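You operate a simulated robot arm through the tools that you are given. There is no shell and no other tool. Be economical: measure what you need, move in short steps, check, and stop when the job is done.

You are at the controls of a simulated robot arm. One attempt, no reset.

TASK
Switch the outlets off, park the green and blue plugs, shut the tray.
Fine: the lever on the outlet tray goes off first; each plug on the rest of its colour; the other plugs, dimmer and cord switch stay.

Only the result counts: the job must be done as asked and must still hold three seconds after the hand-in. Knocking over, shifting, dropping, spilling or breaking anything else fails it.

THE ROBOT
A 6-joint arm with a two-finger parallel gripper, fixed in place. Base frame: the origin is at the foot of the arm, x ahead of it, y to its left, z up. Lengths are in mm, angles in rad, forces in N, time in s.
With the tool pointing down near the work surface it reaches from about 460 to 880 mm from the base axis. Its first joint turns from -2.007 to 2.007 rad. Payload 4.2 kg.
The tool frame sits at the grasp point between the pads (the TCP): z along the fingers, y along the line on which they close. The tips reach 23 mm beyond it. Largest opening 94 mm; finger width 38, thickness 10; the body of the gripper, 54 by 96 mm, starts 39 mm behind the TCP.
Orientation is told as [roll, pitch, yaw] about the base's x, y, z axes, in that order, counted from this pose: with the fingers straight down and closing along the base's y, the tool's x points along the base's -x, its y along +y and its z along -z.

THE INTERFACE
- The arm moves only by the tool apply_moves. Its argument "plan" is a list of rows, each a list of 7 numbers: the shift along the base's x, y, z in mm, then the turn, a rotation vector about the base's x, y, z in rad, then the finger opening in mm, from 0 to 94. In form: [[x, y, z, wx, wy, wz, hand], ...]. A call has 1 to 8 rows; each row shifts and turns the commanded pose from where the row before left it. A row lasts 0.2 s, in which the tool goes at most 50 mm and 0.15 rad; a call with a longer step from one row to the next is refused whole, and so is a gripper value outside its range. Where a pose cannot be reached the arm comes as near as it can. A force on the tool above 40 N (or 10 N above the force at the start of the call, whichever is more), or a blocked arm, ends the call early, and 0.2 s more pass. The fingers move at their own pace (about 108 mm/s each) and stop on an object; they squeeze with about 25 N. The grip force told is the motor's: it shows also when the fingers shut on nothing. Time passes only in rows, and 0.2 s behind the last, so rows that do not move let the fingers close. It gives the time, the measured TCP pose, the force on the tool (base axes), the opening and the grip force at its end, in the units of the frame above (readings bear some noise), with the torque about the TCP (base axes, N m) and any sound that the robot's microphone picked up, and new pictures: "pictures" is both (left out), scene, wrist or none.
- Cameras (640 x 400 px; columns grow to the right, rows downward): "scene" is fixed at [217.6, -499.5, 1340]; the picture's right is [0.96, -0.27, 0.00], its down [-0.14, -0.52, -0.84] and it looks along [0.22, 0.81, -0.54] (base axes); focal length 365 px, centre (320, 200). "wrist" rides on the gripper at [86, 16, -74] in the tool frame; the picture's right is [-0.18, 0.98, 0.00], its down [-0.58, -0.11, -0.81] and it looks along [-0.79, -0.15, 0.59] (tool axes); focal length 243 px, centre (320, 200). There is no depth. A picture from a camera that has moved, and an enlarged one, comes with that camera's place and axes in the base frame and with its lens.
- lift_body(by): slides the trunk up (or, below 0, down) by that many mm; the arm rides with it, the base frame stays. It gives what a move gives, with no picture.
- close_up(camera, box): a new picture of the part [left, top, right, bottom] of that camera's present view, enlarged. No time passes.
- job_done(): hands the job in; it is judged then, once.

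Go step by step. Nothing tells you positions but the pictures and the camera data: compare them with the known pose of the tool, close in by small moves and look again before you grip or let go. The budget is 120 turns and 200 pictures, counting those below and the enlarged ones. Unless the task says otherwise, let go and move clear before handing in, and close with one line.

The tools are called after "Call:" by a JSON object that holds its "name" and its "arguments". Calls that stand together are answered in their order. apply_moves: Moves the arm, as the interface text tells. Its arguments: {"type":"object","properties":{"plan":{"type":"array","items":{"type":"array","items":{"type":"number"}}},"pictures":{"type":"string","enum":["both","scene","wrist","none"]}},"required":["plan"]} The other tools are called the same way: lift_body (by) slides the trunk up or down; close_up (camera, box) takes an enlarged picture of a part of a camera's view; job_done () hands the job in.

At the start:

```text
clock: 0.0
tcp_pos: [595.2, 97.4, 986.6]
orientation: [0.001, 0.001, -0.001]
wrist_force: [-0.4, 0.6, 0.4]
moment: [-0.03, -0.02, -0.01]
grip_width: 94.2
finger_force: 0.0
trunk travel left (down, up): [-550.0, 440.0]
```

scene: 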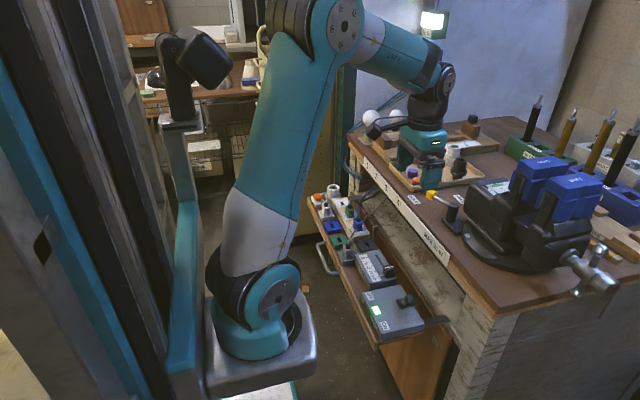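
wrist: 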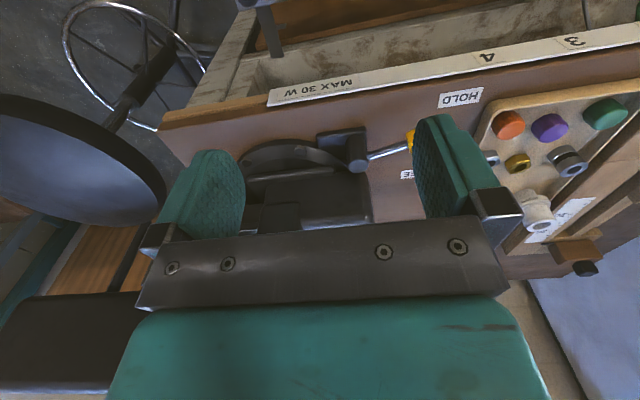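

I see a workbench with a tray (pulled out at the left, below the bench top) that carries plugs, boxes and a lever. I enlarge the scene to see the details.

Call:
{"name": "close_up", "arguments": {"camera": "scene", "box": [300, 170, 460, 270]}}

Call:
{"name": "close_up", "arguments": {"camera": "scene", "box": [300, 240, 460, 340]}}

Call:
{"name": "close_up", "arguments": {"camera": "scene", "box": [340, 90, 500, 190]}}

Call:
{"name": "close_up", "arguments": {"camera": "wrist", "box": [440, 60, 640, 260]}}

```text
4.00 times, centred on (380, 220) of scene
camera zoom: at [217.6, -499.5, 1340.0], right [0.96, -0.27, 0.0], down [-0.14, -0.52, -0.84], along [0.22, 0.81, -0.54], focal length 1460 px, centre (80, 120)
```

zoom: 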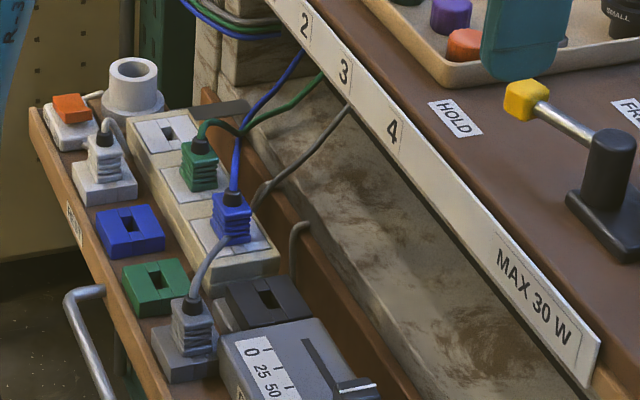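

```text
4.00 times, centred on (380, 290) of scene
camera zoom: at [217.6, -499.5, 1340.0], right [0.96, -0.27, 0.0], down [-0.14, -0.52, -0.84], along [0.22, 0.81, -0.54], focal length 1460 px, centre (80, -160)
```

zoom: 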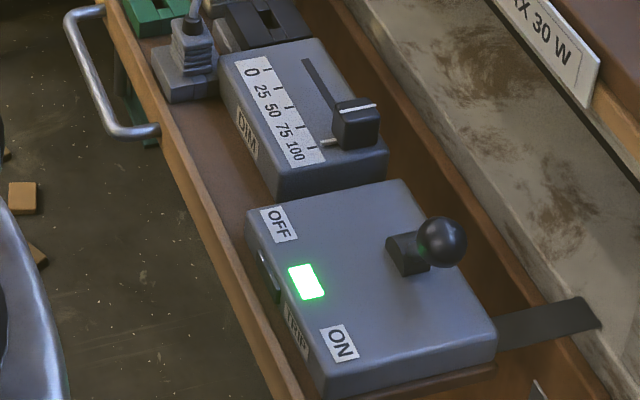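

```text
4.00 times, centred on (420, 140) of scene
camera zoom: at [217.6, -499.5, 1340.0], right [0.96, -0.27, 0.0], down [-0.14, -0.52, -0.84], along [0.22, 0.81, -0.54], focal length 1460 px, centre (-80, 440)
```

zoom: 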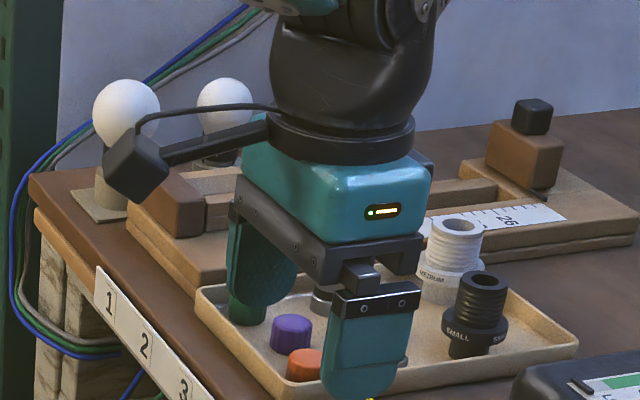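

```text
2.00 times, centred on (540, 160) of wrist
camera zoom: at [509.6, 114.7, 1059.6], right [0.18, 0.98, 0.0], down [0.58, -0.11, 0.81], along [0.79, -0.15, -0.59], focal length 485 px, centre (-120, 280)
```

zoom: 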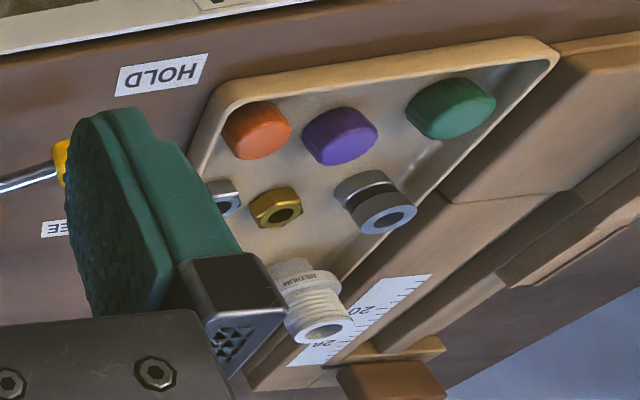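

The bench top is at about z 806 with its front edge near x 645. The tray hangs lower in front of it. I back off and tilt so the wrist camera looks down on the tray.

Call:
{"name": "apply_moves", "arguments": {"plan": [[-35, 0, 0, 0, 0.14, 0, 94], [-35, 0, 0, 0, 0.14, 0, 94], [-30, 0, 0, 0, 0.14, 0, 94], [0, 0, 0, 0, 0.14, 0, 94]]}}

```text
clock: 1.0
tcp_pos: [495.2, 96.2, 986.2]
orientation: [-0.003, 0.56, -0.001]
wrist_force: [0.7, 0.7, 1.2]
moment: [0.02, -0.04, 0.0]
grip_width: 94.4
finger_force: 0.0
trunk travel left (down, up): [-550.0, 440.0]
camera wrist: at [463.0, 113.5, 1094.1], right [0.16, 0.98, -0.1], down [0.92, -0.11, 0.37], along [0.36, -0.15, -0.92], focal length 243 px, centre (320, 200)
```

scene: 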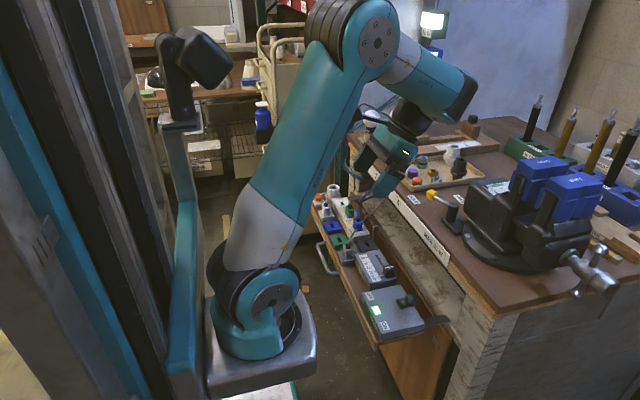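
wrist: 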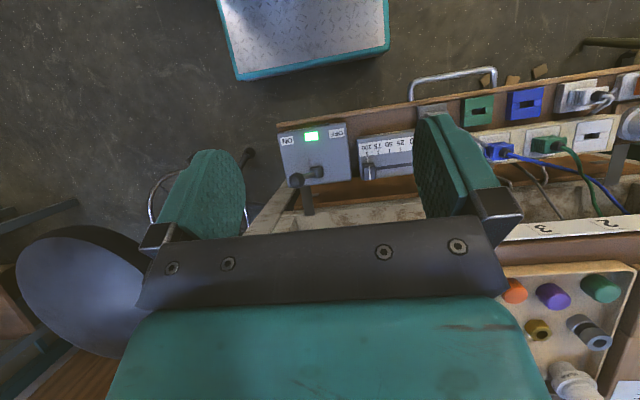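

Good overhead view of the tray. I enlarge it.

Call:
{"name": "close_up", "arguments": {"camera": "wrist", "box": [260, 90, 420, 220]}}

Call:
{"name": "close_up", "arguments": {"camera": "wrist", "box": [450, 60, 640, 220]}}

```text
3.08 times, centred on (340, 155) of wrist
camera zoom: at [463.0, 113.5, 1094.1], right [0.16, 0.98, -0.1], down [0.92, -0.11, 0.37], along [0.36, -0.15, -0.92], focal length 746 px, centre (258, 338)
```

zoom: 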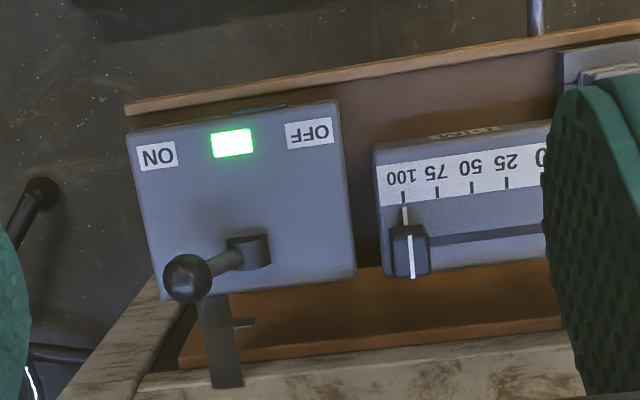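

```text
2.50 times, centred on (545, 140) of wrist
camera zoom: at [463.0, 113.5, 1094.1], right [0.16, 0.98, -0.1], down [0.92, -0.11, 0.37], along [0.36, -0.15, -0.92], focal length 606 px, centre (-242, 350)
```

zoom: 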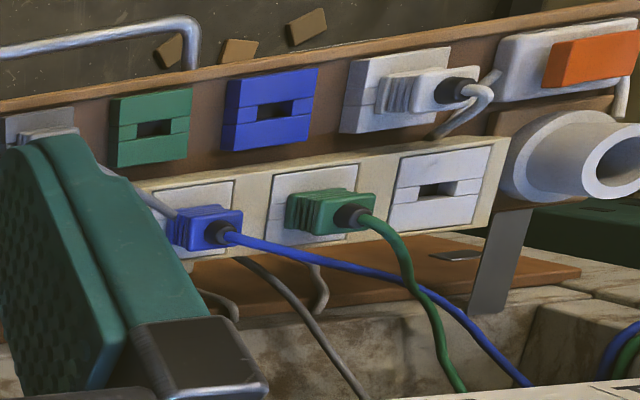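

Estimated: lever knob (579, 13, 683) leaning to -y (ON), pivot at y≈41; blue plug (581, 363, 649), green plug (584, 449, 640); green rest (514, 348), blue rest (514, 419). The lever comes first, so I straighten up, close the fingers and go to the -y side of the knob.

Call:
{"name": "apply_moves", "arguments": {"plan": [[20, -35, -20, 0, -0.14, 0, 0], [20, -35, -30, 0, -0.14, 0, 0], [20, -35, -30, 0, -0.14, 0, 0], [15, -30, -30, 0, -0.14, 0, 0], [0, -5, -45, 0, 0, 0, 0], [0, 0, -45, 0, 0, 0, 0]]}}

```text
refused: row 2 steps farther than a row can; nothing moved
```

Call:
{"name": "apply_moves", "arguments": {"plan": [[20, -30, -20, 0, -0.14, 0, 0], [20, -30, -30, 0, -0.14, 0, 0], [20, -30, -30, 0, -0.14, 0, 0], [15, -30, -30, 0, -0.14, 0, 0], [0, -20, -40, 0, 0, 0, 0], [0, 0, -45, 0, 0, 0, 0]]}}

```text
clock: 2.4
tcp_pos: [573.9, -41.8, 790.4]
orientation: [0.001, -0.002, 0.001]
wrist_force: [-0.8, -0.2, -0.1]
moment: [-0.03, -0.02, -0.01]
grip_width: 0.0
finger_force: 24.8
trunk travel left (down, up): [-550.0, 440.0]
camera wrist: at [487.5, -25.4, 863.5], right [0.18, 0.98, 0.0], down [0.58, -0.11, 0.81], along [0.79, -0.15, -0.59], focal length 243 px, centre (320, 200)
```

scene: 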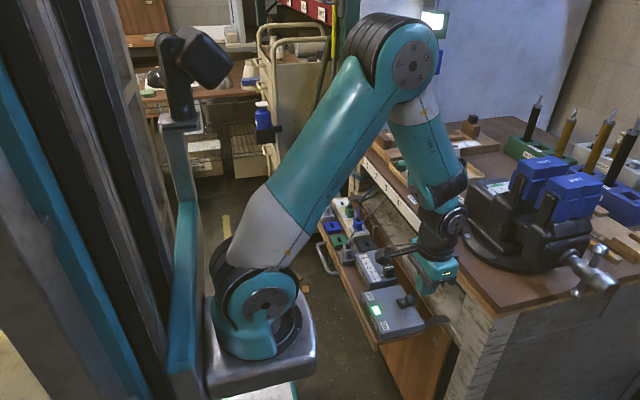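
wrist: 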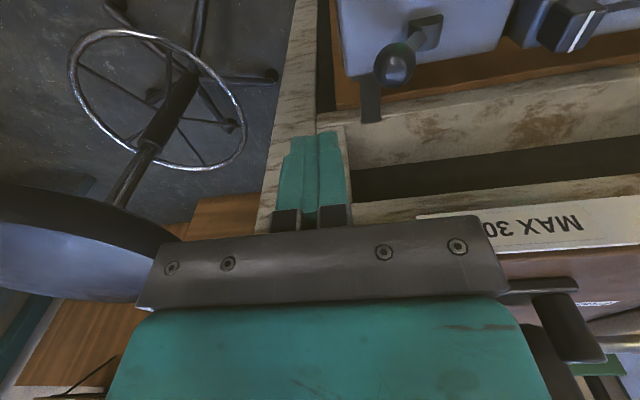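

The knob checks out near (578, 10, 683). I descend beside it.

Call:
{"name": "apply_moves", "arguments": {"plan": [[0, 0, -35, 0, 0, 0, 0], [0, 0, -35, 0, 0, 0, 0], [0, 0, -32, 0, 0, 0, 0], [0, 0, 0, 0, 0, 0, 0]]}}

```text
clock: 3.4
tcp_pos: [569.8, -42.9, 687.9]
orientation: [0.0, -0.001, 0.001]
wrist_force: [0.5, 0.2, 0.0]
moment: [-0.02, -0.01, -0.03]
grip_width: 0.0
finger_force: 25.1
trunk travel left (down, up): [-550.0, 440.0]
camera wrist: at [483.8, -25.9, 760.4], right [0.18, 0.98, 0.0], down [0.58, -0.11, 0.81], along [0.79, -0.15, -0.59], focal length 243 px, centre (320, 200)
```

scene: 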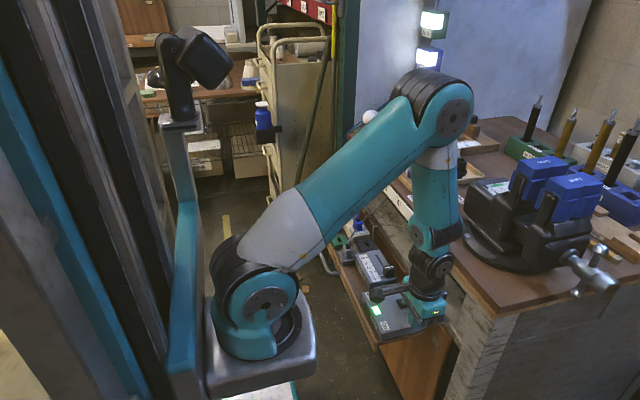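
wrist: 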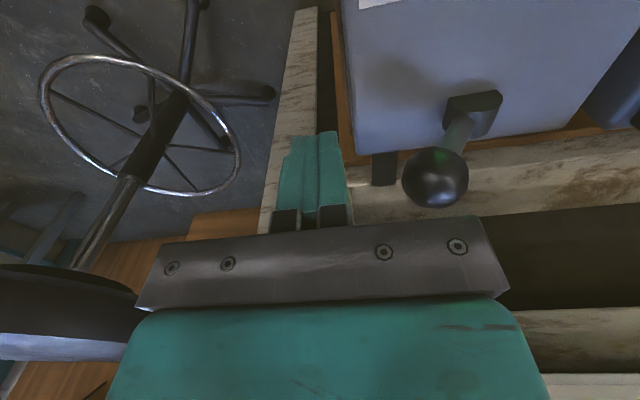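

The knob is at about (578, 11, 684), just beside the fingertips. I push it towards +y.

Call:
{"name": "apply_moves", "arguments": {"plan": [[4, 16, 0, 0, 0, 0, 0], [0, 15, 0, 0, 0, 0, 0], [0, 12, 0, 0, 0, 0, 0], [0, 12, 0, 0, 0, 0, 0], [0, 12, 0, 0, 0, 0, 0], [0, 12, 0, 0, 0, 0, 0], [0, 6, 0, 0, 0, 0, 0]]}}

```text
clock: 4.1
tcp_pos: [573.7, -13.4, 692.3]
orientation: [-0.016, 0.0, -0.008]
wrist_force: [-2.8, -19.1, 17.4]
moment: [0.17, -0.12, -0.08]
grip_width: 0.0
finger_force: 25.5
trunk travel left (down, up): [-550.0, 440.0]
stopped in row 3: the force on the tool passed its limit at 51 N (the readings are from after the stop); the commanded pose is now the measured one
camera wrist: at [488.4, 5.8, 764.0], right [0.19, 0.98, -0.02], down [0.58, -0.1, 0.81], along [0.79, -0.17, -0.59], focal length 243 px, centre (320, 200)
```

scene: 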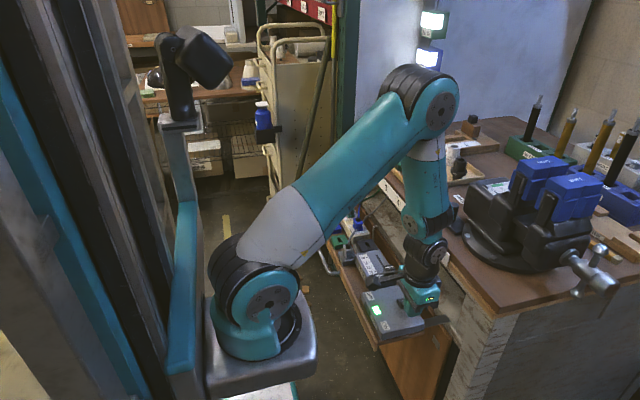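
wrist: 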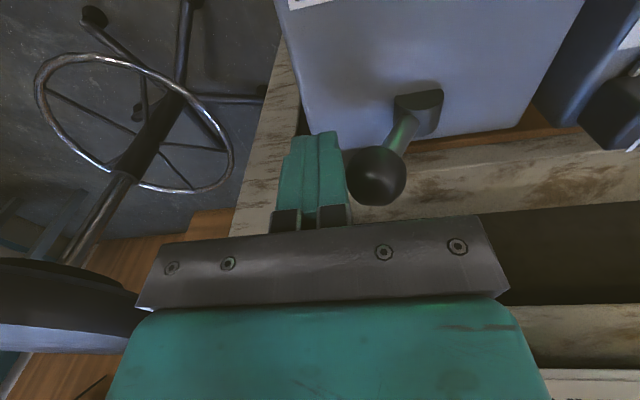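

Contact made at the knob, stopping on impact. I push more slowly, following the knob's arc (up while it rises).

Call:
{"name": "apply_moves", "arguments": {"plan": [[0, 4, 2, 0, 0, 0, 0], [0, 4, 2, 0, 0, 0, 0], [0, 5, 2, 0, 0, 0, 0], [0, 5, 2, 0, 0, 0, 0], [0, 5, 1, 0, 0, 0, 0], [0, 5, 0, 0, 0, 0, 0], [0, 5, 0, 0, 0, 0, 0], [0, 5, -1, 0, 0, 0, 0]]}}

```text
clock: 4.6
tcp_pos: [575.3, -9.9, 694.3]
orientation: [-0.019, -0.002, -0.009]
wrist_force: [-5.4, -15.3, 17.2]
moment: [0.2, -0.1, -0.03]
grip_width: 0.1
finger_force: 25.1
trunk travel left (down, up): [-550.0, 440.0]
stopped in row 2: the force on the tool passed its limit at 42 N (the readings are from after the stop); the commanded pose is now the measured one
camera wrist: at [488.6, 9.8, 766.7], right [0.19, 0.98, -0.02], down [0.58, -0.1, 0.81], along [0.79, -0.17, -0.59], focal length 243 px, centre (320, 200)
```

scene: 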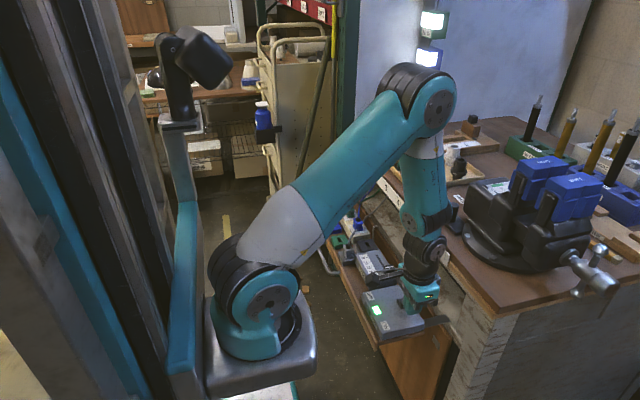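
wrist: 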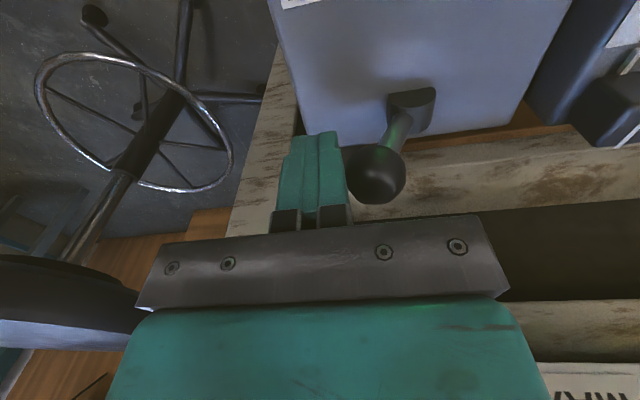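

The ball is following the finger (it moved about 4 mm), but stiffly. I go on with smaller, slower steps and more rise.

Call:
{"name": "apply_moves", "arguments": {"plan": [[0, 2, 2, 0, 0, 0, 0], [0, 2, 2, 0, 0, 0, 0], [0, 2, 2, 0, 0, 0, 0], [0, 2, 1, 0, 0, 0, 0], [0, 2, 1, 0, 0, 0, 0], [0, 2, 1, 0, 0, 0, 0], [0, 3, 1, 0, 0, 0, 0], [0, 3, 1, 0, 0, 0, 0]], "pictures": "wrist"}}

```text
clock: 6.4
tcp_pos: [575.6, 10.6, 705.6]
orientation: [-0.013, -0.004, -0.006]
wrist_force: [-0.2, -0.4, -0.3]
moment: [0.02, 0.01, 0.01]
grip_width: 0.3
finger_force: 24.9
trunk travel left (down, up): [-550.0, 440.0]
camera wrist: at [489.3, 29.5, 777.4], right [0.19, 0.98, -0.01], down [0.58, -0.1, 0.81], along [0.79, -0.16, -0.59], focal length 243 px, centre (320, 200)
```

wrist: 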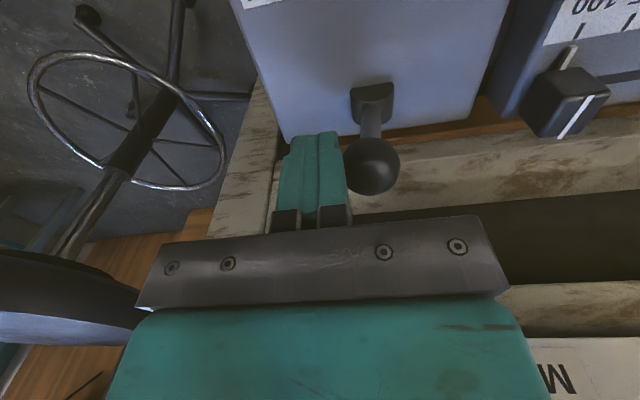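

The lever is nearly upright now. I continue over the top.

Call:
{"name": "apply_moves", "arguments": {"plan": [[0, 0, -4, 0, 0, 0, 0], [0, 3, -4, 0, 0, 0, 0], [0, 4, 0, 0, 0, 0, 0], [0, 5, -1, 0, 0, 0, 0], [0, 5, -2, 0, 0, 0, 0], [0, 5, -2, 0, 0, 0, 0], [0, 5, -2, 0, 0, 0, 0], [0, 5, -2, 0, 0, 0, 0]], "pictures": "wrist"}}

```text
clock: 6.9
tcp_pos: [575.6, 9.2, 704.4]
orientation: [-0.019, -0.007, -0.011]
wrist_force: [-7.6, -9.5, 27.8]
moment: [0.35, -0.1, 0.05]
grip_width: 0.2
finger_force: 24.7
trunk travel left (down, up): [-550.0, 440.0]
stopped in row 2: the force on the tool passed its limit at 49 N (the readings are from after the stop); the commanded pose is now the measured one
camera wrist: at [489.8, 28.3, 775.8], right [0.2, 0.98, -0.02], down [0.58, -0.1, 0.81], along [0.79, -0.17, -0.58], focal length 243 px, centre (320, 200)
```

wrist: 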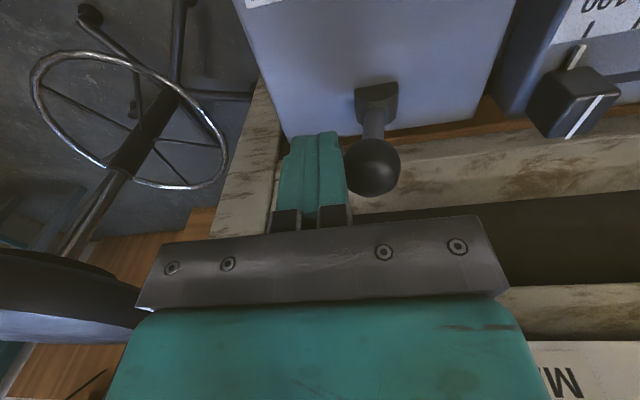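

Descending presses on the ball's shoulder. I back off to -y, go lower, then push again at the ball's equator.

Call:
{"name": "apply_moves", "arguments": {"plan": [[0, -6, 3, 0, 0, 0, 0], [0, -10, 0, 0, 0, 0, 0], [0, 0, -10, 0, 0, 0, 0], [0, 0, -10, 0, 0, 0, 0], [0, 8, 0, 0, 0, 0, 0], [0, 5, 0, 0, 0, 0, 0]], "pictures": "wrist"}}

```text
clock: 8.3
tcp_pos: [575.9, 6.1, 683.9]
orientation: [-0.017, -0.005, -0.01]
wrist_force: [0.3, -0.2, 0.7]
moment: [0.0, 0.0, -0.01]
grip_width: 0.3
finger_force: 24.9
trunk travel left (down, up): [-550.0, 440.0]
camera wrist: at [490.8, 25.3, 757.5], right [0.19, 0.98, -0.02], down [0.58, -0.1, 0.81], along [0.79, -0.17, -0.58], focal length 243 px, centre (320, 200)
```

wrist: 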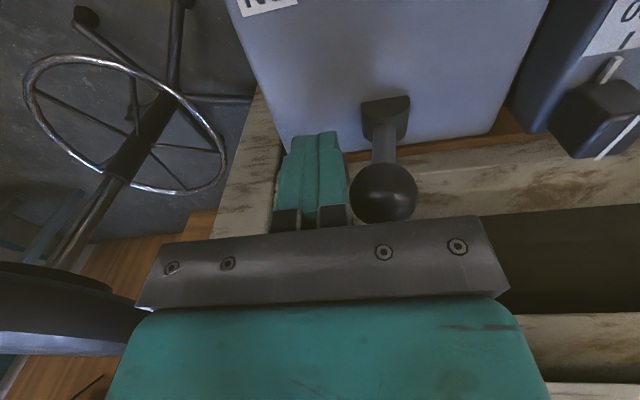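

Now the finger sits lower alongside the ball. I push slowly towards +y.

Call:
{"name": "apply_moves", "arguments": {"plan": [[0, 3, 0, 0, 0, 0, 0], [0, 3, 0.5, 0, 0, 0, 0], [0, 3, 0.5, 0, 0, 0, 0], [0, 3, 0, 0, 0, 0, 0], [0, 4, 0, 0, 0, 0, 0], [0, 4, 0, 0, 0, 0, 0], [0, 4, -0.5, 0, 0, 0, 0], [0, 4, -1, 0, 0, 0, 0]], "pictures": "wrist"}}

```text
clock: 10.1
tcp_pos: [576.6, 36.3, 685.7]
orientation: [-0.02, -0.005, -0.007]
wrist_force: [-0.7, 0.2, -0.4]
moment: [-0.01, -0.04, -0.01]
grip_width: 0.0
finger_force: 25.1
trunk travel left (down, up): [-550.0, 440.0]
camera wrist: at [490.7, 54.8, 756.7], right [0.19, 0.98, -0.02], down [0.58, -0.1, 0.81], along [0.79, -0.17, -0.58], focal length 243 px, centre (320, 200)
```

wrist: 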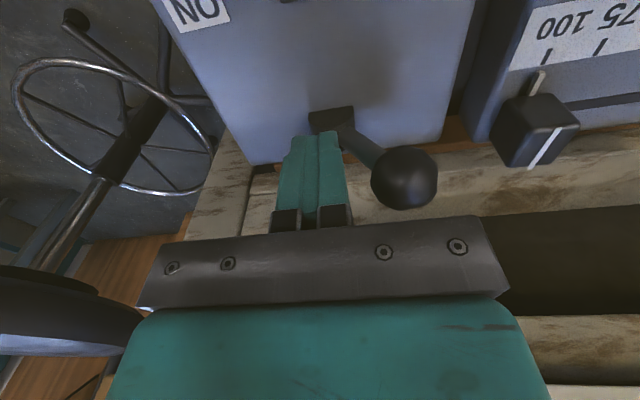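

The lever has snapped over to the OFF side. I rise clear, and check the lamp.

Call:
{"name": "apply_moves", "arguments": {"plan": [[0, -5, 25, 0, 0, 0, 0], [0, 0, 45, 0, 0, 0, 0], [-10, 0, 45, 0, 0, 0, 0], [-25, 35, 25, 0, 0, 0, 0], [-20, 40, 20, 0, 0.1, 0, 30], [-15, 45, 0, 0, 0.1, 0, 60], [-10, 45, 0, 0, 0.1, 0, 60], [0, 45, 0, 0, 0.1, 0, 60]]}}

```text
clock: 11.9
tcp_pos: [495.2, 240.3, 842.6]
orientation: [-0.022, 0.397, -0.011]
wrist_force: [-0.8, 0.5, -0.6]
moment: [-0.02, -0.02, -0.02]
grip_width: 60.0
finger_force: 0.0
trunk travel left (down, up): [-550.0, 440.0]
camera wrist: at [444.9, 258.5, 944.0], right [0.17, 0.98, -0.09], down [0.85, -0.1, 0.52], along [0.5, -0.17, -0.85], focal length 243 px, centre (320, 200)
```

scene: 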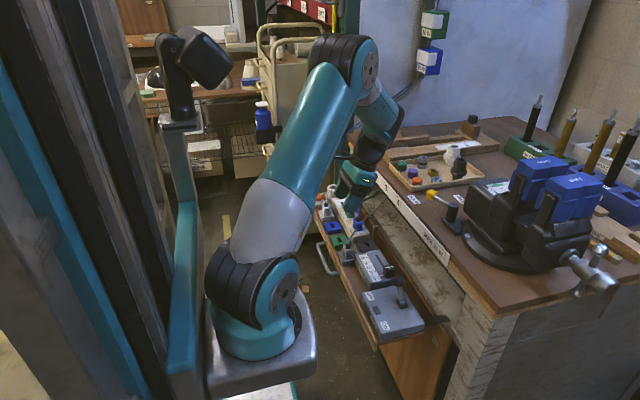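
wrist: 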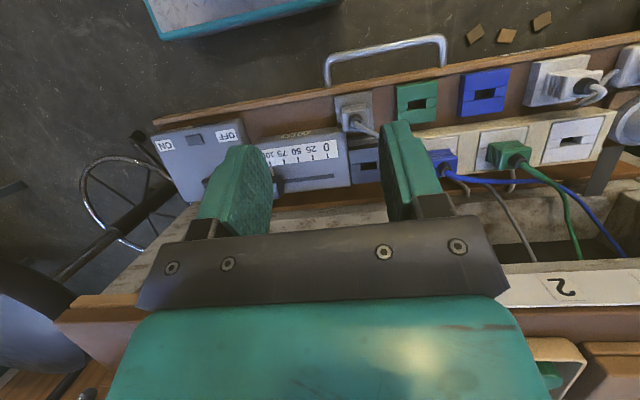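

Lamp out: the outlets are off. Next I move along +y to look straight at the plugs.

Call:
{"name": "apply_moves", "arguments": {"plan": [[0, 45, 0, 0.02, 0, 0.01, 60], [0, 45, 0, 0, 0, 0, 60], [0, 45, 0, 0, 0.05, 0, 60], [-5, 25, 0, 0, 0.05, 0, 60]], "pictures": "wrist"}}

Call:
{"name": "close_up", "arguments": {"camera": "wrist", "box": [200, 40, 480, 215]}}

Call:
{"name": "close_up", "arguments": {"camera": "scene", "box": [310, 180, 390, 260]}}

```text
clock: 12.9
tcp_pos: [497.1, 362.2, 839.3]
orientation: [-0.003, 0.479, 0.008]
wrist_force: [0.0, -0.2, -0.2]
moment: [0.0, 0.0, -0.06]
grip_width: 60.0
finger_force: 0.0
out of reach, approached as far as the arm can: row 3, 4
trunk travel left (down, up): [-550.0, 440.0]
camera wrist: at [455.5, 379.1, 944.9], right [0.15, 0.98, -0.09], down [0.89, -0.1, 0.45], along [0.43, -0.15, -0.89], focal length 243 px, centre (320, 200)
```

wrist: 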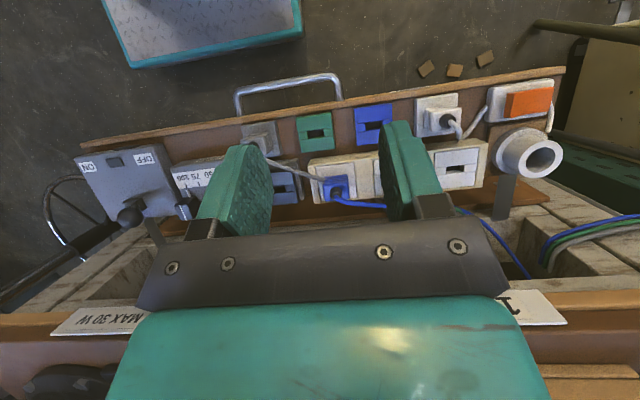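

```text
2.29 times, centred on (340, 128) of wrist
camera zoom: at [455.5, 379.1, 944.9], right [0.15, 0.98, -0.09], down [0.89, -0.1, 0.45], along [0.43, -0.15, -0.89], focal length 555 px, centre (274, 366)
```

zoom: 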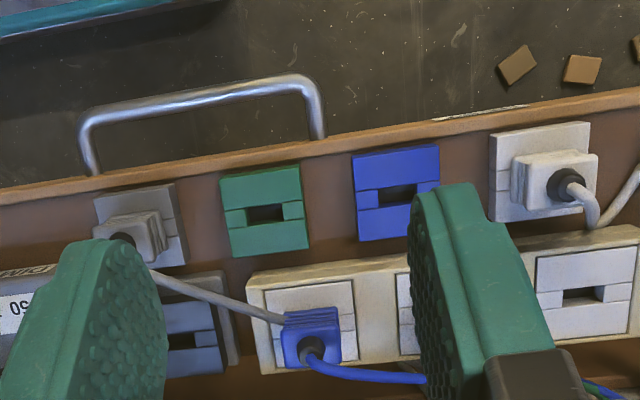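

```text
5.00 times, centred on (350, 220) of scene
camera zoom: at [217.6, -499.5, 1340.0], right [0.96, -0.27, 0.0], down [-0.14, -0.52, -0.84], along [0.22, 0.81, -0.54], focal length 1825 px, centre (170, 100)
```

zoom: 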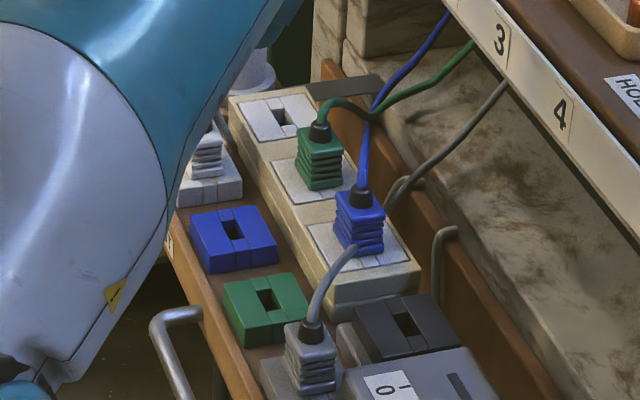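

Clear view: blue and green plugs stand in the strip, and their rests are free. Next I bring the open gripper upright above the blue plug.

Call:
{"name": "apply_moves", "arguments": {"plan": [[20, 0, -10, 0, -0.13, -0.004, 60], [20, 0, -10, 0, -0.13, -0.004, 60], [20, 0, -20, 0, -0.12, 0, 60], [21, 0, -30, 0, -0.1, 0, 60], [0, 0, -30, 0, 0, 0, 60], [0, 0, 0, 0, 0, 0, 60]]}}

```text
clock: 14.3
tcp_pos: [575.2, 364.9, 742.2]
orientation: [0.002, 0.016, -0.002]
wrist_force: [-0.7, 0.0, 0.2]
moment: [-0.02, -0.02, 0.0]
grip_width: 59.8
finger_force: 0.0
trunk travel left (down, up): [-550.0, 440.0]
camera wrist: at [490.3, 381.9, 816.5], right [0.18, 0.98, 0.0], down [0.59, -0.11, 0.8], along [0.78, -0.15, -0.6], focal length 243 px, centre (320, 200)
```

scene: 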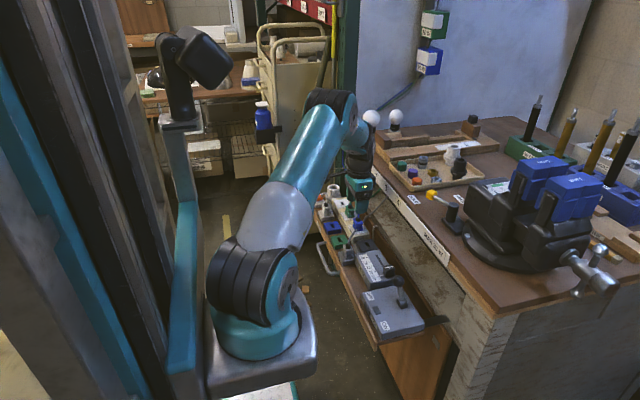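
wrist: 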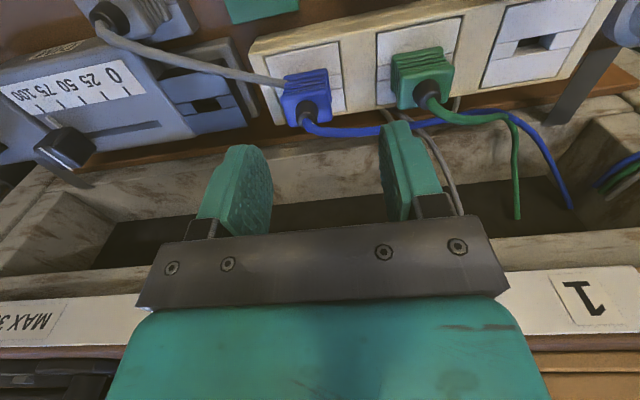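

Call:
{"name": "close_up", "arguments": {"camera": "wrist", "box": [240, 20, 480, 170]}}

```text
2.67 times, centred on (360, 95) of wrist
camera zoom: at [490.3, 381.9, 816.5], right [0.18, 0.98, 0.0], down [0.59, -0.11, 0.8], along [0.78, -0.15, -0.6], focal length 647 px, centre (213, 480)
```

zoom: 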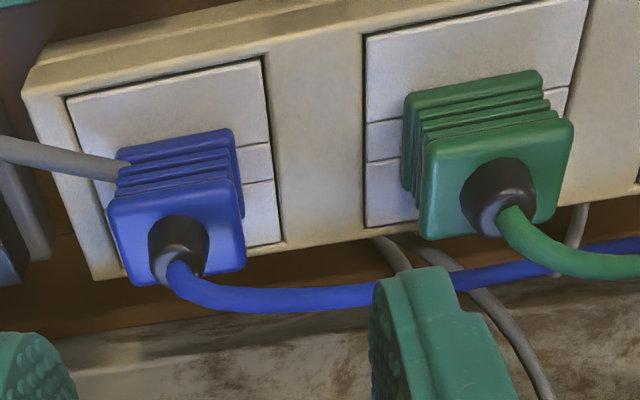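

Blue plug top face is at about (578, 357, 668), green at about (578, 432, 670). I align over the blue plug and go partway down.

Call:
{"name": "apply_moves", "arguments": {"plan": [[2, -8, -15, 0, -0.016, 0, 60], [0, 0, -20, 0, 0, 0, 60], [0, 0, -15, 0, 0, 0, 60], [0, 0, 0, 0, 0, 0, 60]], "pictures": "wrist"}}

```text
clock: 15.3
tcp_pos: [575.4, 355.7, 691.8]
orientation: [0.001, -0.002, 0.0]
wrist_force: [0.3, 0.1, -0.1]
moment: [0.01, 0.01, -0.01]
grip_width: 60.1
finger_force: 0.0
trunk travel left (down, up): [-550.0, 440.0]
camera wrist: at [490.5, 371.9, 764.8], right [0.18, 0.98, 0.0], down [0.58, -0.11, 0.81], along [0.79, -0.15, -0.59], focal length 243 px, centre (320, 200)
```

wrist: 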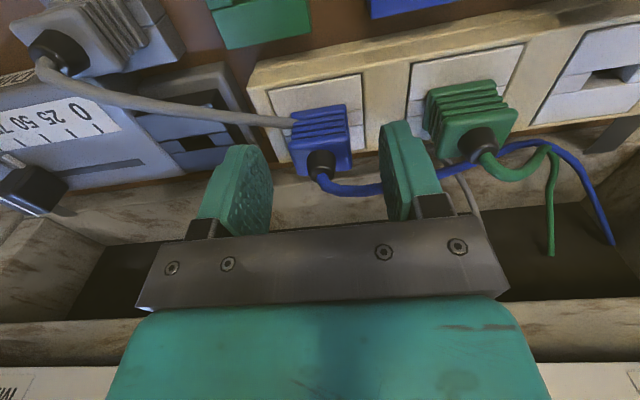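

Alignment is good. I descend to the grip height and close.

Call:
{"name": "apply_moves", "arguments": {"plan": [[1, 2, -12, 0, 0, 0, 54], [0, 0, -12, 0, 0, 0, 54], [0, 0, -9, 0, 0, 0, 54], [0, 0, 0, 0, 0, 0, 54]], "pictures": "both"}}

Call:
{"name": "close_up", "arguments": {"camera": "wrist", "box": [200, 80, 440, 230]}}

Call:
{"name": "close_up", "arguments": {"camera": "scene", "box": [310, 180, 390, 260]}}

```text
clock: 16.2
tcp_pos: [579.0, 357.7, 665.7]
orientation: [0.003, -0.005, 0.001]
wrist_force: [-7.3, -6.7, 19.7]
moment: [-0.75, 0.51, -0.15]
grip_width: 56.9
finger_force: 3.0
trunk travel left (down, up): [-550.0, 440.0]
stopped in row 4: the force on the tool passed its limit at 43 N (the readings are from after the stop); the commanded pose is now the measured one
camera wrist: at [493.2, 375.1, 738.5], right [0.18, 0.98, 0.01], down [0.58, -0.11, 0.81], along [0.8, -0.15, -0.59], focal length 243 px, centre (320, 200)
```

scene: 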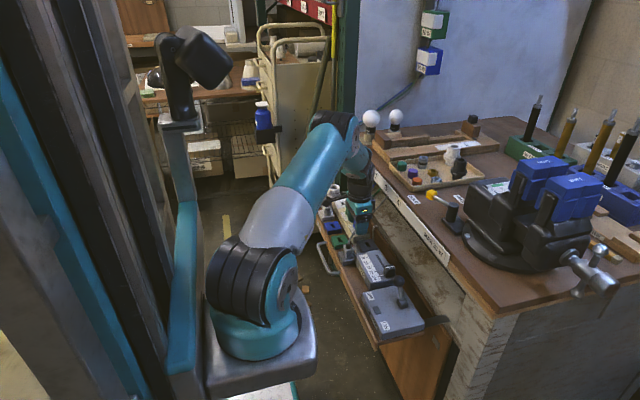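
wrist: 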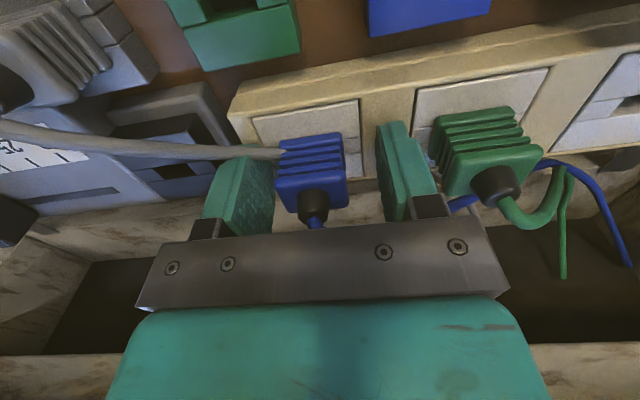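

```text
2.67 times, centred on (320, 155) of wrist
camera zoom: at [493.2, 375.1, 738.5], right [0.18, 0.98, 0.01], down [0.58, -0.11, 0.81], along [0.8, -0.15, -0.59], focal length 647 px, centre (320, 320)
```

zoom: 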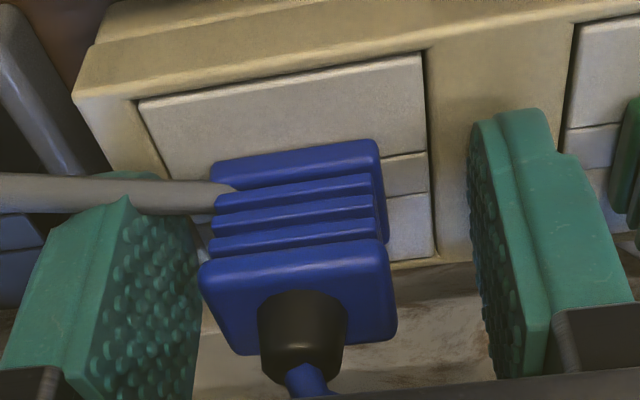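

```text
5.00 times, centred on (350, 220) of scene
camera zoom: at [217.6, -499.5, 1340.0], right [0.96, -0.27, 0.0], down [-0.14, -0.52, -0.84], along [0.22, 0.81, -0.54], focal length 1825 px, centre (170, 100)
```

zoom: 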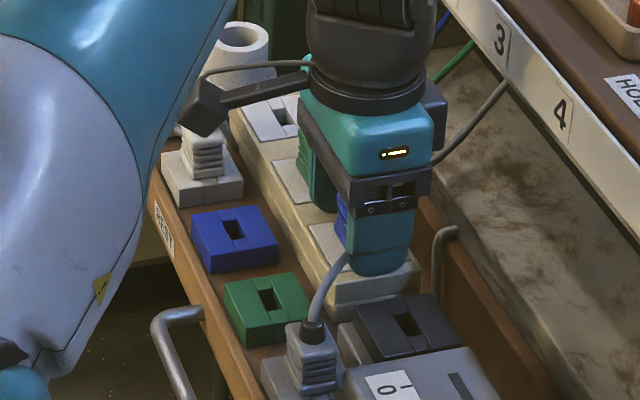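

The -y finger is bearing on something (the strip surface, or the grey cord). I ease up 5 mm to unload and look.

Call:
{"name": "apply_moves", "arguments": {"plan": [[-2, 0, 5, 0, 0, 0, 56], [0, 0, 0, 0, 0, 0, 56]], "pictures": "none"}}

Call:
{"name": "close_up", "arguments": {"camera": "wrist", "box": [200, 80, 440, 230]}}

```text
clock: 16.8
tcp_pos: [577.8, 358.1, 667.3]
orientation: [0.004, -0.006, 0.0]
wrist_force: [0.9, -0.3, -0.2]
moment: [0.01, -0.01, 0.0]
grip_width: 56.0
finger_force: 0.1
trunk travel left (down, up): [-550.0, 440.0]
```

```text
2.67 times, centred on (320, 155) of wrist
camera zoom: at [491.6, 375.3, 740.5], right [0.18, 0.98, 0.0], down [0.58, -0.11, 0.81], along [0.8, -0.15, -0.59], focal length 647 px, centre (320, 320)
```

zoom: 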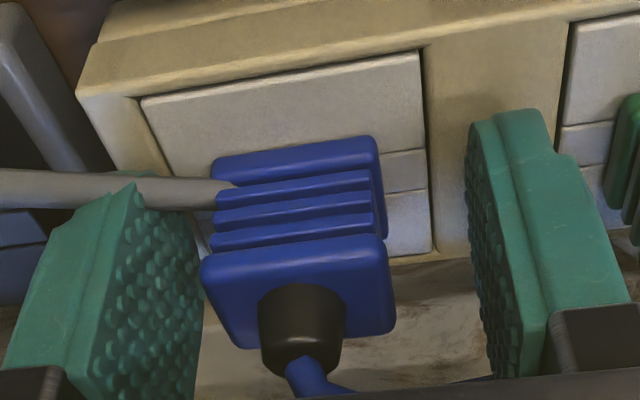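

No force now, though the drawn grey cord overlaps the finger, so the cord offers no contact; the strip surface must be at about z 643. I centre slightly and close on the blue plug.

Call:
{"name": "apply_moves", "arguments": {"plan": [[2, -1.5, 1, 0, 0, 0, 50], [0, 0, 0, 0, 0, 0, 30], [0, 0, 0, 0, 0, 0, 15], [0, 0, 0, 0, 0, 0, 15]], "pictures": "wrist"}}

```text
clock: 17.8
tcp_pos: [580.1, 354.6, 669.1]
orientation: [0.002, -0.004, -0.002]
wrist_force: [-2.0, -19.0, 3.0]
moment: [-0.38, 0.07, 0.08]
grip_width: 31.5
finger_force: 24.9
trunk travel left (down, up): [-550.0, 440.0]
camera wrist: at [494.1, 372.3, 741.4], right [0.19, 0.98, 0.0], down [0.58, -0.11, 0.81], along [0.79, -0.15, -0.59], focal length 243 px, centre (320, 200)
```

wrist: 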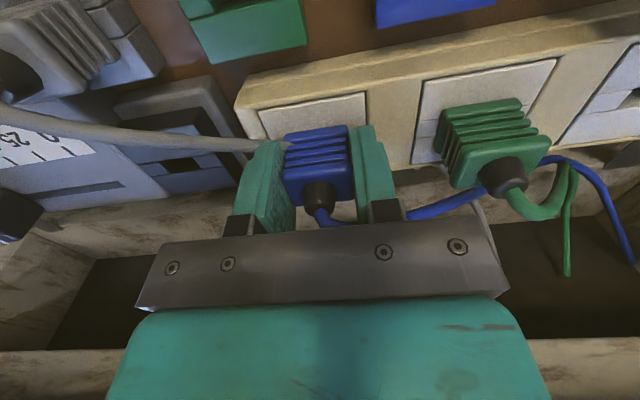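

Gripped (31.5 mm wide), with a side load showing that the plug sits a little to -y. I relieve that, then pull slowly up.

Call:
{"name": "apply_moves", "arguments": {"plan": [[0, -1.5, 0, 0, 0, 0, 15], [0, 0, 2, 0, 0, 0, 15], [0, 0, 2, 0, 0, 0, 15], [0, 0, 3, 0, 0, 0, 15], [0, 0, 4, 0, 0, 0, 15], [0, 0, 6, 0, 0, 0, 15], [0, 0, 8, 0, 0, 0, 15], [0, 0, 8, 0, 0, 0, 15]], "pictures": "wrist"}}

```text
clock: 19.6
tcp_pos: [579.0, 354.8, 701.3]
orientation: [0.006, -0.005, 0.0]
wrist_force: [0.0, -0.8, 0.0]
moment: [0.01, -0.02, 0.01]
grip_width: 31.3
finger_force: 25.0
trunk travel left (down, up): [-550.0, 440.0]
camera wrist: at [493.7, 371.7, 774.7], right [0.18, 0.98, 0.01], down [0.58, -0.11, 0.81], along [0.8, -0.15, -0.59], focal length 243 px, centre (320, 200)
```

wrist: 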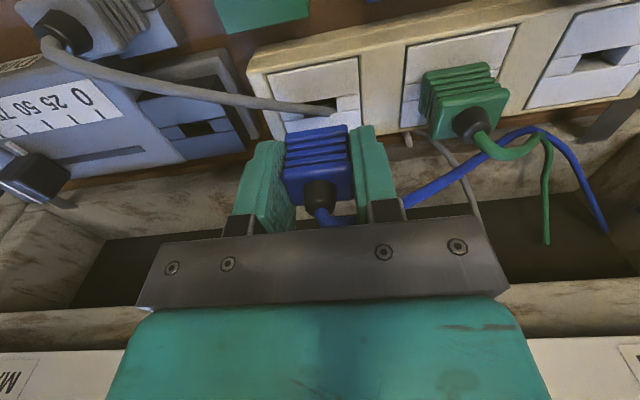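

The blue plug is out. I lift it a bit and move over towards the blue rest.

Call:
{"name": "apply_moves", "arguments": {"plan": [[0, 0, 25, 0, 0, 0, 15], [-30, 0, 10, 0, 0, 0, 15], [-35, 10, 0, 0, 0, 0, 15], [0, 25, 0, 0, 0, 0, 15], [0, 25, 0, 0, 0, 0, 15], [0, 0, 0, 0, 0, 0, 15]], "pictures": "both"}}

Call:
{"name": "close_up", "arguments": {"camera": "wrist", "box": [200, 20, 480, 195]}}

Call:
{"name": "close_up", "arguments": {"camera": "scene", "box": [310, 180, 390, 260]}}

```text
clock: 21.0
tcp_pos: [514.8, 414.8, 737.8]
orientation: [0.003, -0.004, 0.001]
wrist_force: [-0.1, 0.1, -0.5]
moment: [-0.01, 0.05, -0.01]
grip_width: 31.4
finger_force: 24.8
trunk travel left (down, up): [-550.0, 440.0]
camera wrist: at [428.5, 430.6, 810.3], right [0.18, 0.98, 0.0], down [0.58, -0.11, 0.81], along [0.8, -0.15, -0.59], focal length 243 px, centre (320, 200)
```

scene: 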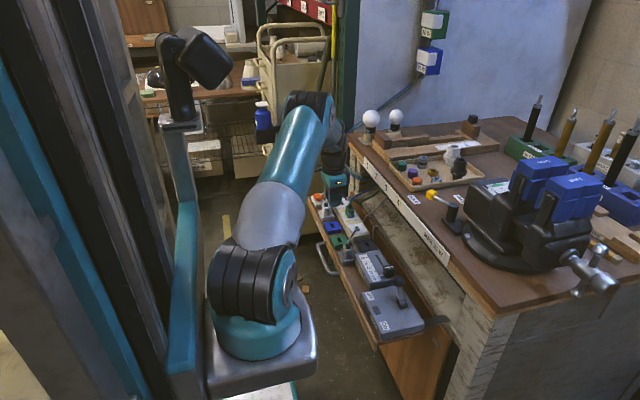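
wrist: 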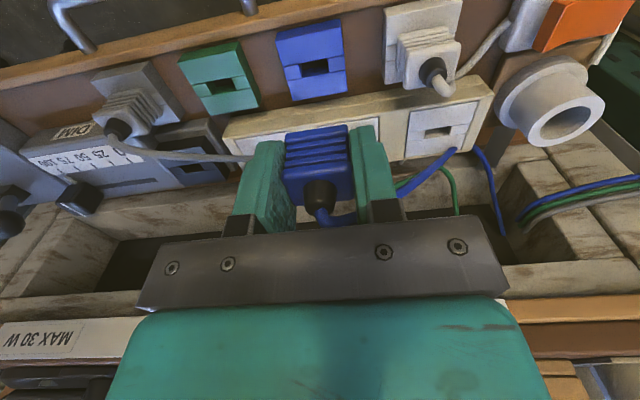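

```text
2.29 times, centred on (340, 108) of wrist
camera zoom: at [428.5, 430.6, 810.3], right [0.18, 0.98, 0.0], down [0.58, -0.11, 0.81], along [0.8, -0.15, -0.59], focal length 555 px, centre (274, 411)
```

zoom: 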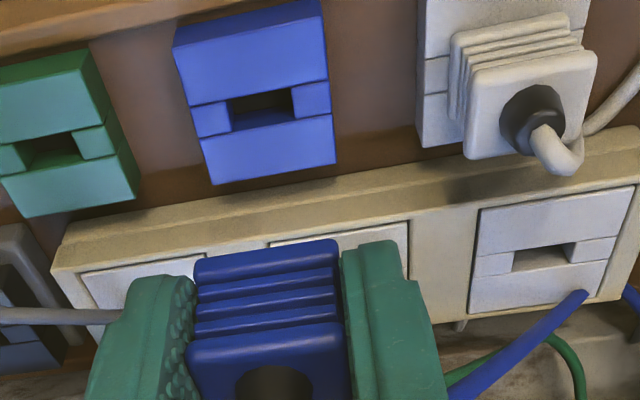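

```text
5.00 times, centred on (350, 220) of scene
camera zoom: at [217.6, -499.5, 1340.0], right [0.96, -0.27, 0.0], down [-0.14, -0.52, -0.84], along [0.22, 0.81, -0.54], focal length 1825 px, centre (170, 100)
```

zoom: 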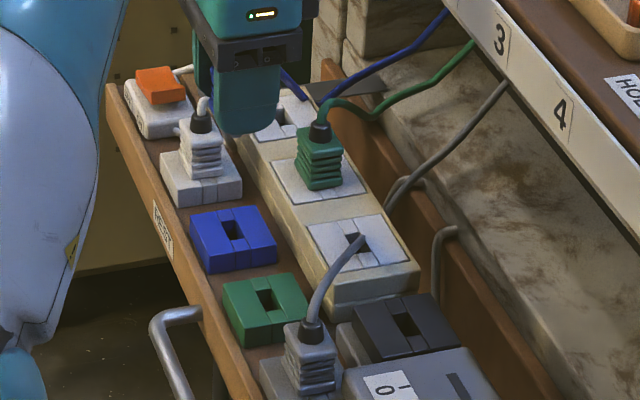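

The plug is held above the blue rest, whose slot I estimate near (513, 410, 622). I shift slightly and go lower, to judge plug against slot in one picture.

Call:
{"name": "apply_moves", "arguments": {"plan": [[-1, -3, -12, 0, 0, 0, 15], [0, 0, -20, 0, 0, 0, 15], [0, 0, -20, 0, 0, 0, 15], [0, 0, 0, 0, 0, 0, 15]], "pictures": "none"}}

Call:
{"name": "close_up", "arguments": {"camera": "wrist", "box": [200, 40, 440, 190]}}

Call:
{"name": "close_up", "arguments": {"camera": "scene", "box": [320, 190, 384, 230]}}

```text
clock: 22.0
tcp_pos: [513.5, 410.9, 686.3]
orientation: [0.004, -0.004, 0.001]
wrist_force: [-0.1, 0.7, -0.7]
moment: [0.0, -0.02, 0.01]
grip_width: 31.1
finger_force: 24.8
trunk travel left (down, up): [-550.0, 440.0]
```

```text
2.67 times, centred on (320, 115) of wrist
camera zoom: at [427.4, 427.5, 759.2], right [0.18, 0.98, 0.01], down [0.58, -0.11, 0.81], along [0.8, -0.15, -0.59], focal length 647 px, centre (320, 427)
```

zoom: 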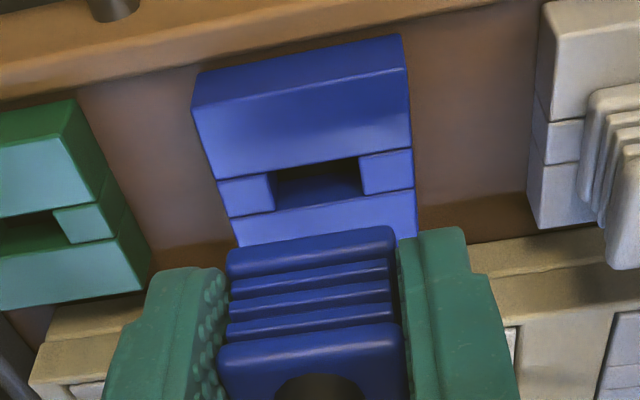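

```text
10.00 times, centred on (352, 210) of scene
camera zoom: at [217.6, -499.5, 1340.0], right [0.96, -0.27, 0.0], down [-0.14, -0.52, -0.84], along [0.22, 0.81, -0.54], focal length 3650 px, centre (0, 100)
```

zoom: 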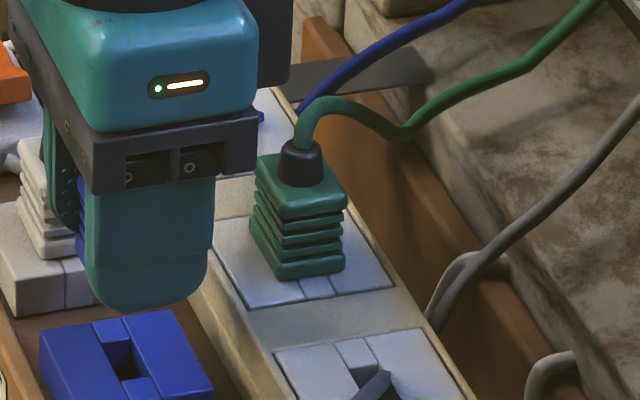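

Two views put the slot at (512.4, 411, 627), and the held plug is within a couple of mm of that. I lower slowly, watching the force.

Call:
{"name": "apply_moves", "arguments": {"plan": [[-1, -0.5, -6, 0, 0, 0, 15], [0, 0, -5, 0, 0, 0, 15], [0, 0, -4, 0, 0, 0, 15], [0, 0, 0, 0, 0, 0, 15]], "pictures": "none"}}

Call:
{"name": "close_up", "arguments": {"camera": "wrist", "box": [200, 40, 440, 190]}}

Call:
{"name": "close_up", "arguments": {"camera": "scene", "box": [320, 190, 384, 230]}}

```text
clock: 23.0
tcp_pos: [511.9, 411.9, 671.7]
orientation: [0.003, -0.006, 0.0]
wrist_force: [0.0, 0.0, 0.0]
moment: [-0.02, 0.05, 0.02]
grip_width: 31.1
finger_force: 24.8
trunk travel left (down, up): [-550.0, 440.0]
```

```text
2.67 times, centred on (320, 115) of wrist
camera zoom: at [426.9, 428.6, 743.7], right [0.18, 0.98, 0.01], down [0.58, -0.11, 0.81], along [0.8, -0.15, -0.59], focal length 647 px, centre (320, 427)
```

zoom: 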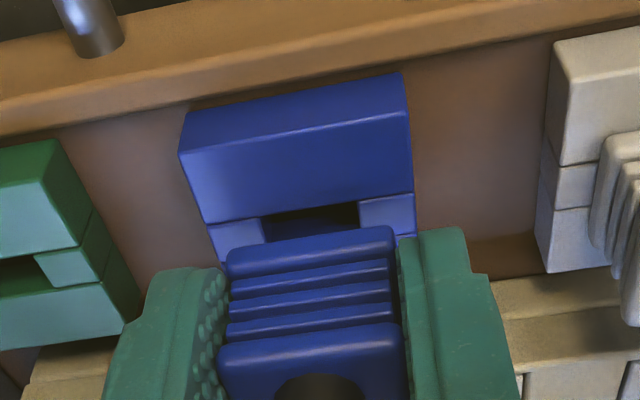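

```text
10.00 times, centred on (352, 210) of scene
camera zoom: at [217.6, -499.5, 1340.0], right [0.96, -0.27, 0.0], down [-0.14, -0.52, -0.84], along [0.22, 0.81, -0.54], focal length 3650 px, centre (0, 100)
```

zoom: 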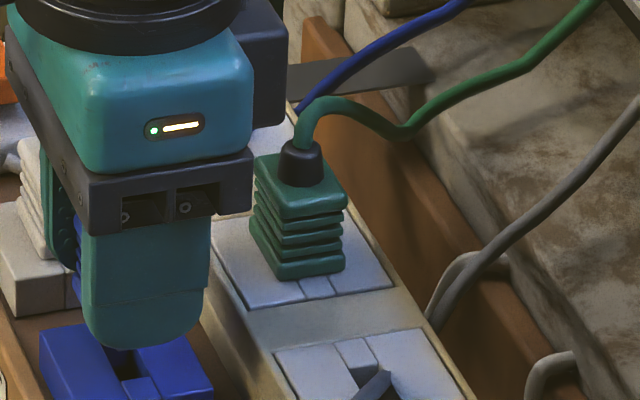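

No contact yet and the plug looks centred on the slot. I keep lowering.

Call:
{"name": "apply_moves", "arguments": {"plan": [[0, -0.5, -3, 0, 0, 0, 15], [0, 0, -3, 0, 0, 0, 15], [0, 0, -3, 0, 0, 0, 15], [0, 0, -3, 0, 0, 0, 15], [0, 0, -3, 0, 0, 0, 15]], "pictures": "none"}}

Call:
{"name": "close_up", "arguments": {"camera": "wrist", "box": [200, 40, 440, 190]}}

Call:
{"name": "close_up", "arguments": {"camera": "scene", "box": [320, 190, 384, 230]}}

```text
clock: 24.2
tcp_pos: [514.3, 409.6, 653.7]
orientation: [0.005, -0.006, -0.005]
wrist_force: [11.2, -12.4, 0.7]
moment: [-0.33, 0.05, 0.18]
grip_width: 31.3
finger_force: 25.2
trunk travel left (down, up): [-550.0, 440.0]
```

```text
2.67 times, centred on (320, 115) of wrist
camera zoom: at [428.6, 427.3, 727.7], right [0.19, 0.98, 0.0], down [0.58, -0.11, 0.81], along [0.8, -0.15, -0.59], focal length 647 px, centre (320, 427)
```

zoom: 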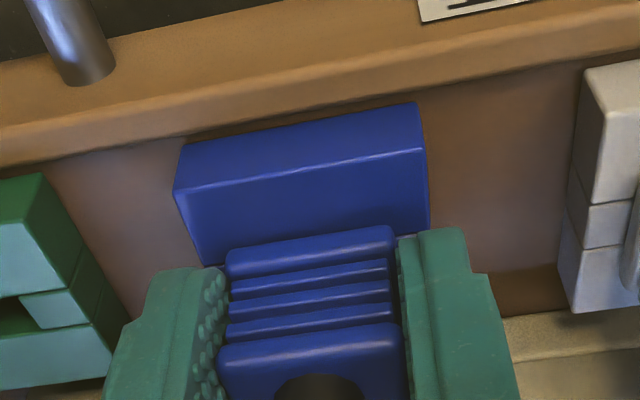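

```text
10.00 times, centred on (352, 210) of scene
camera zoom: at [217.6, -499.5, 1340.0], right [0.96, -0.27, 0.0], down [-0.14, -0.52, -0.84], along [0.22, 0.81, -0.54], focal length 3650 px, centre (0, 100)
```

zoom: 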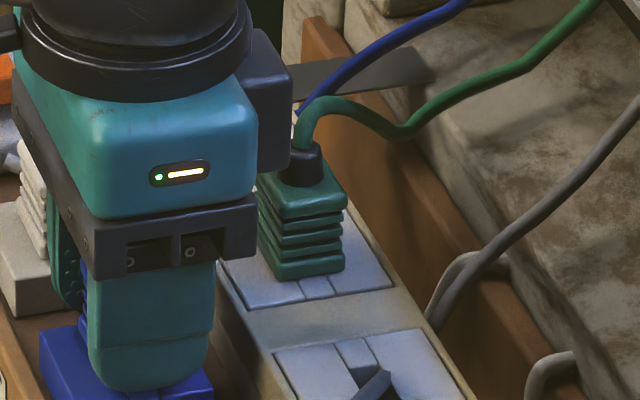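

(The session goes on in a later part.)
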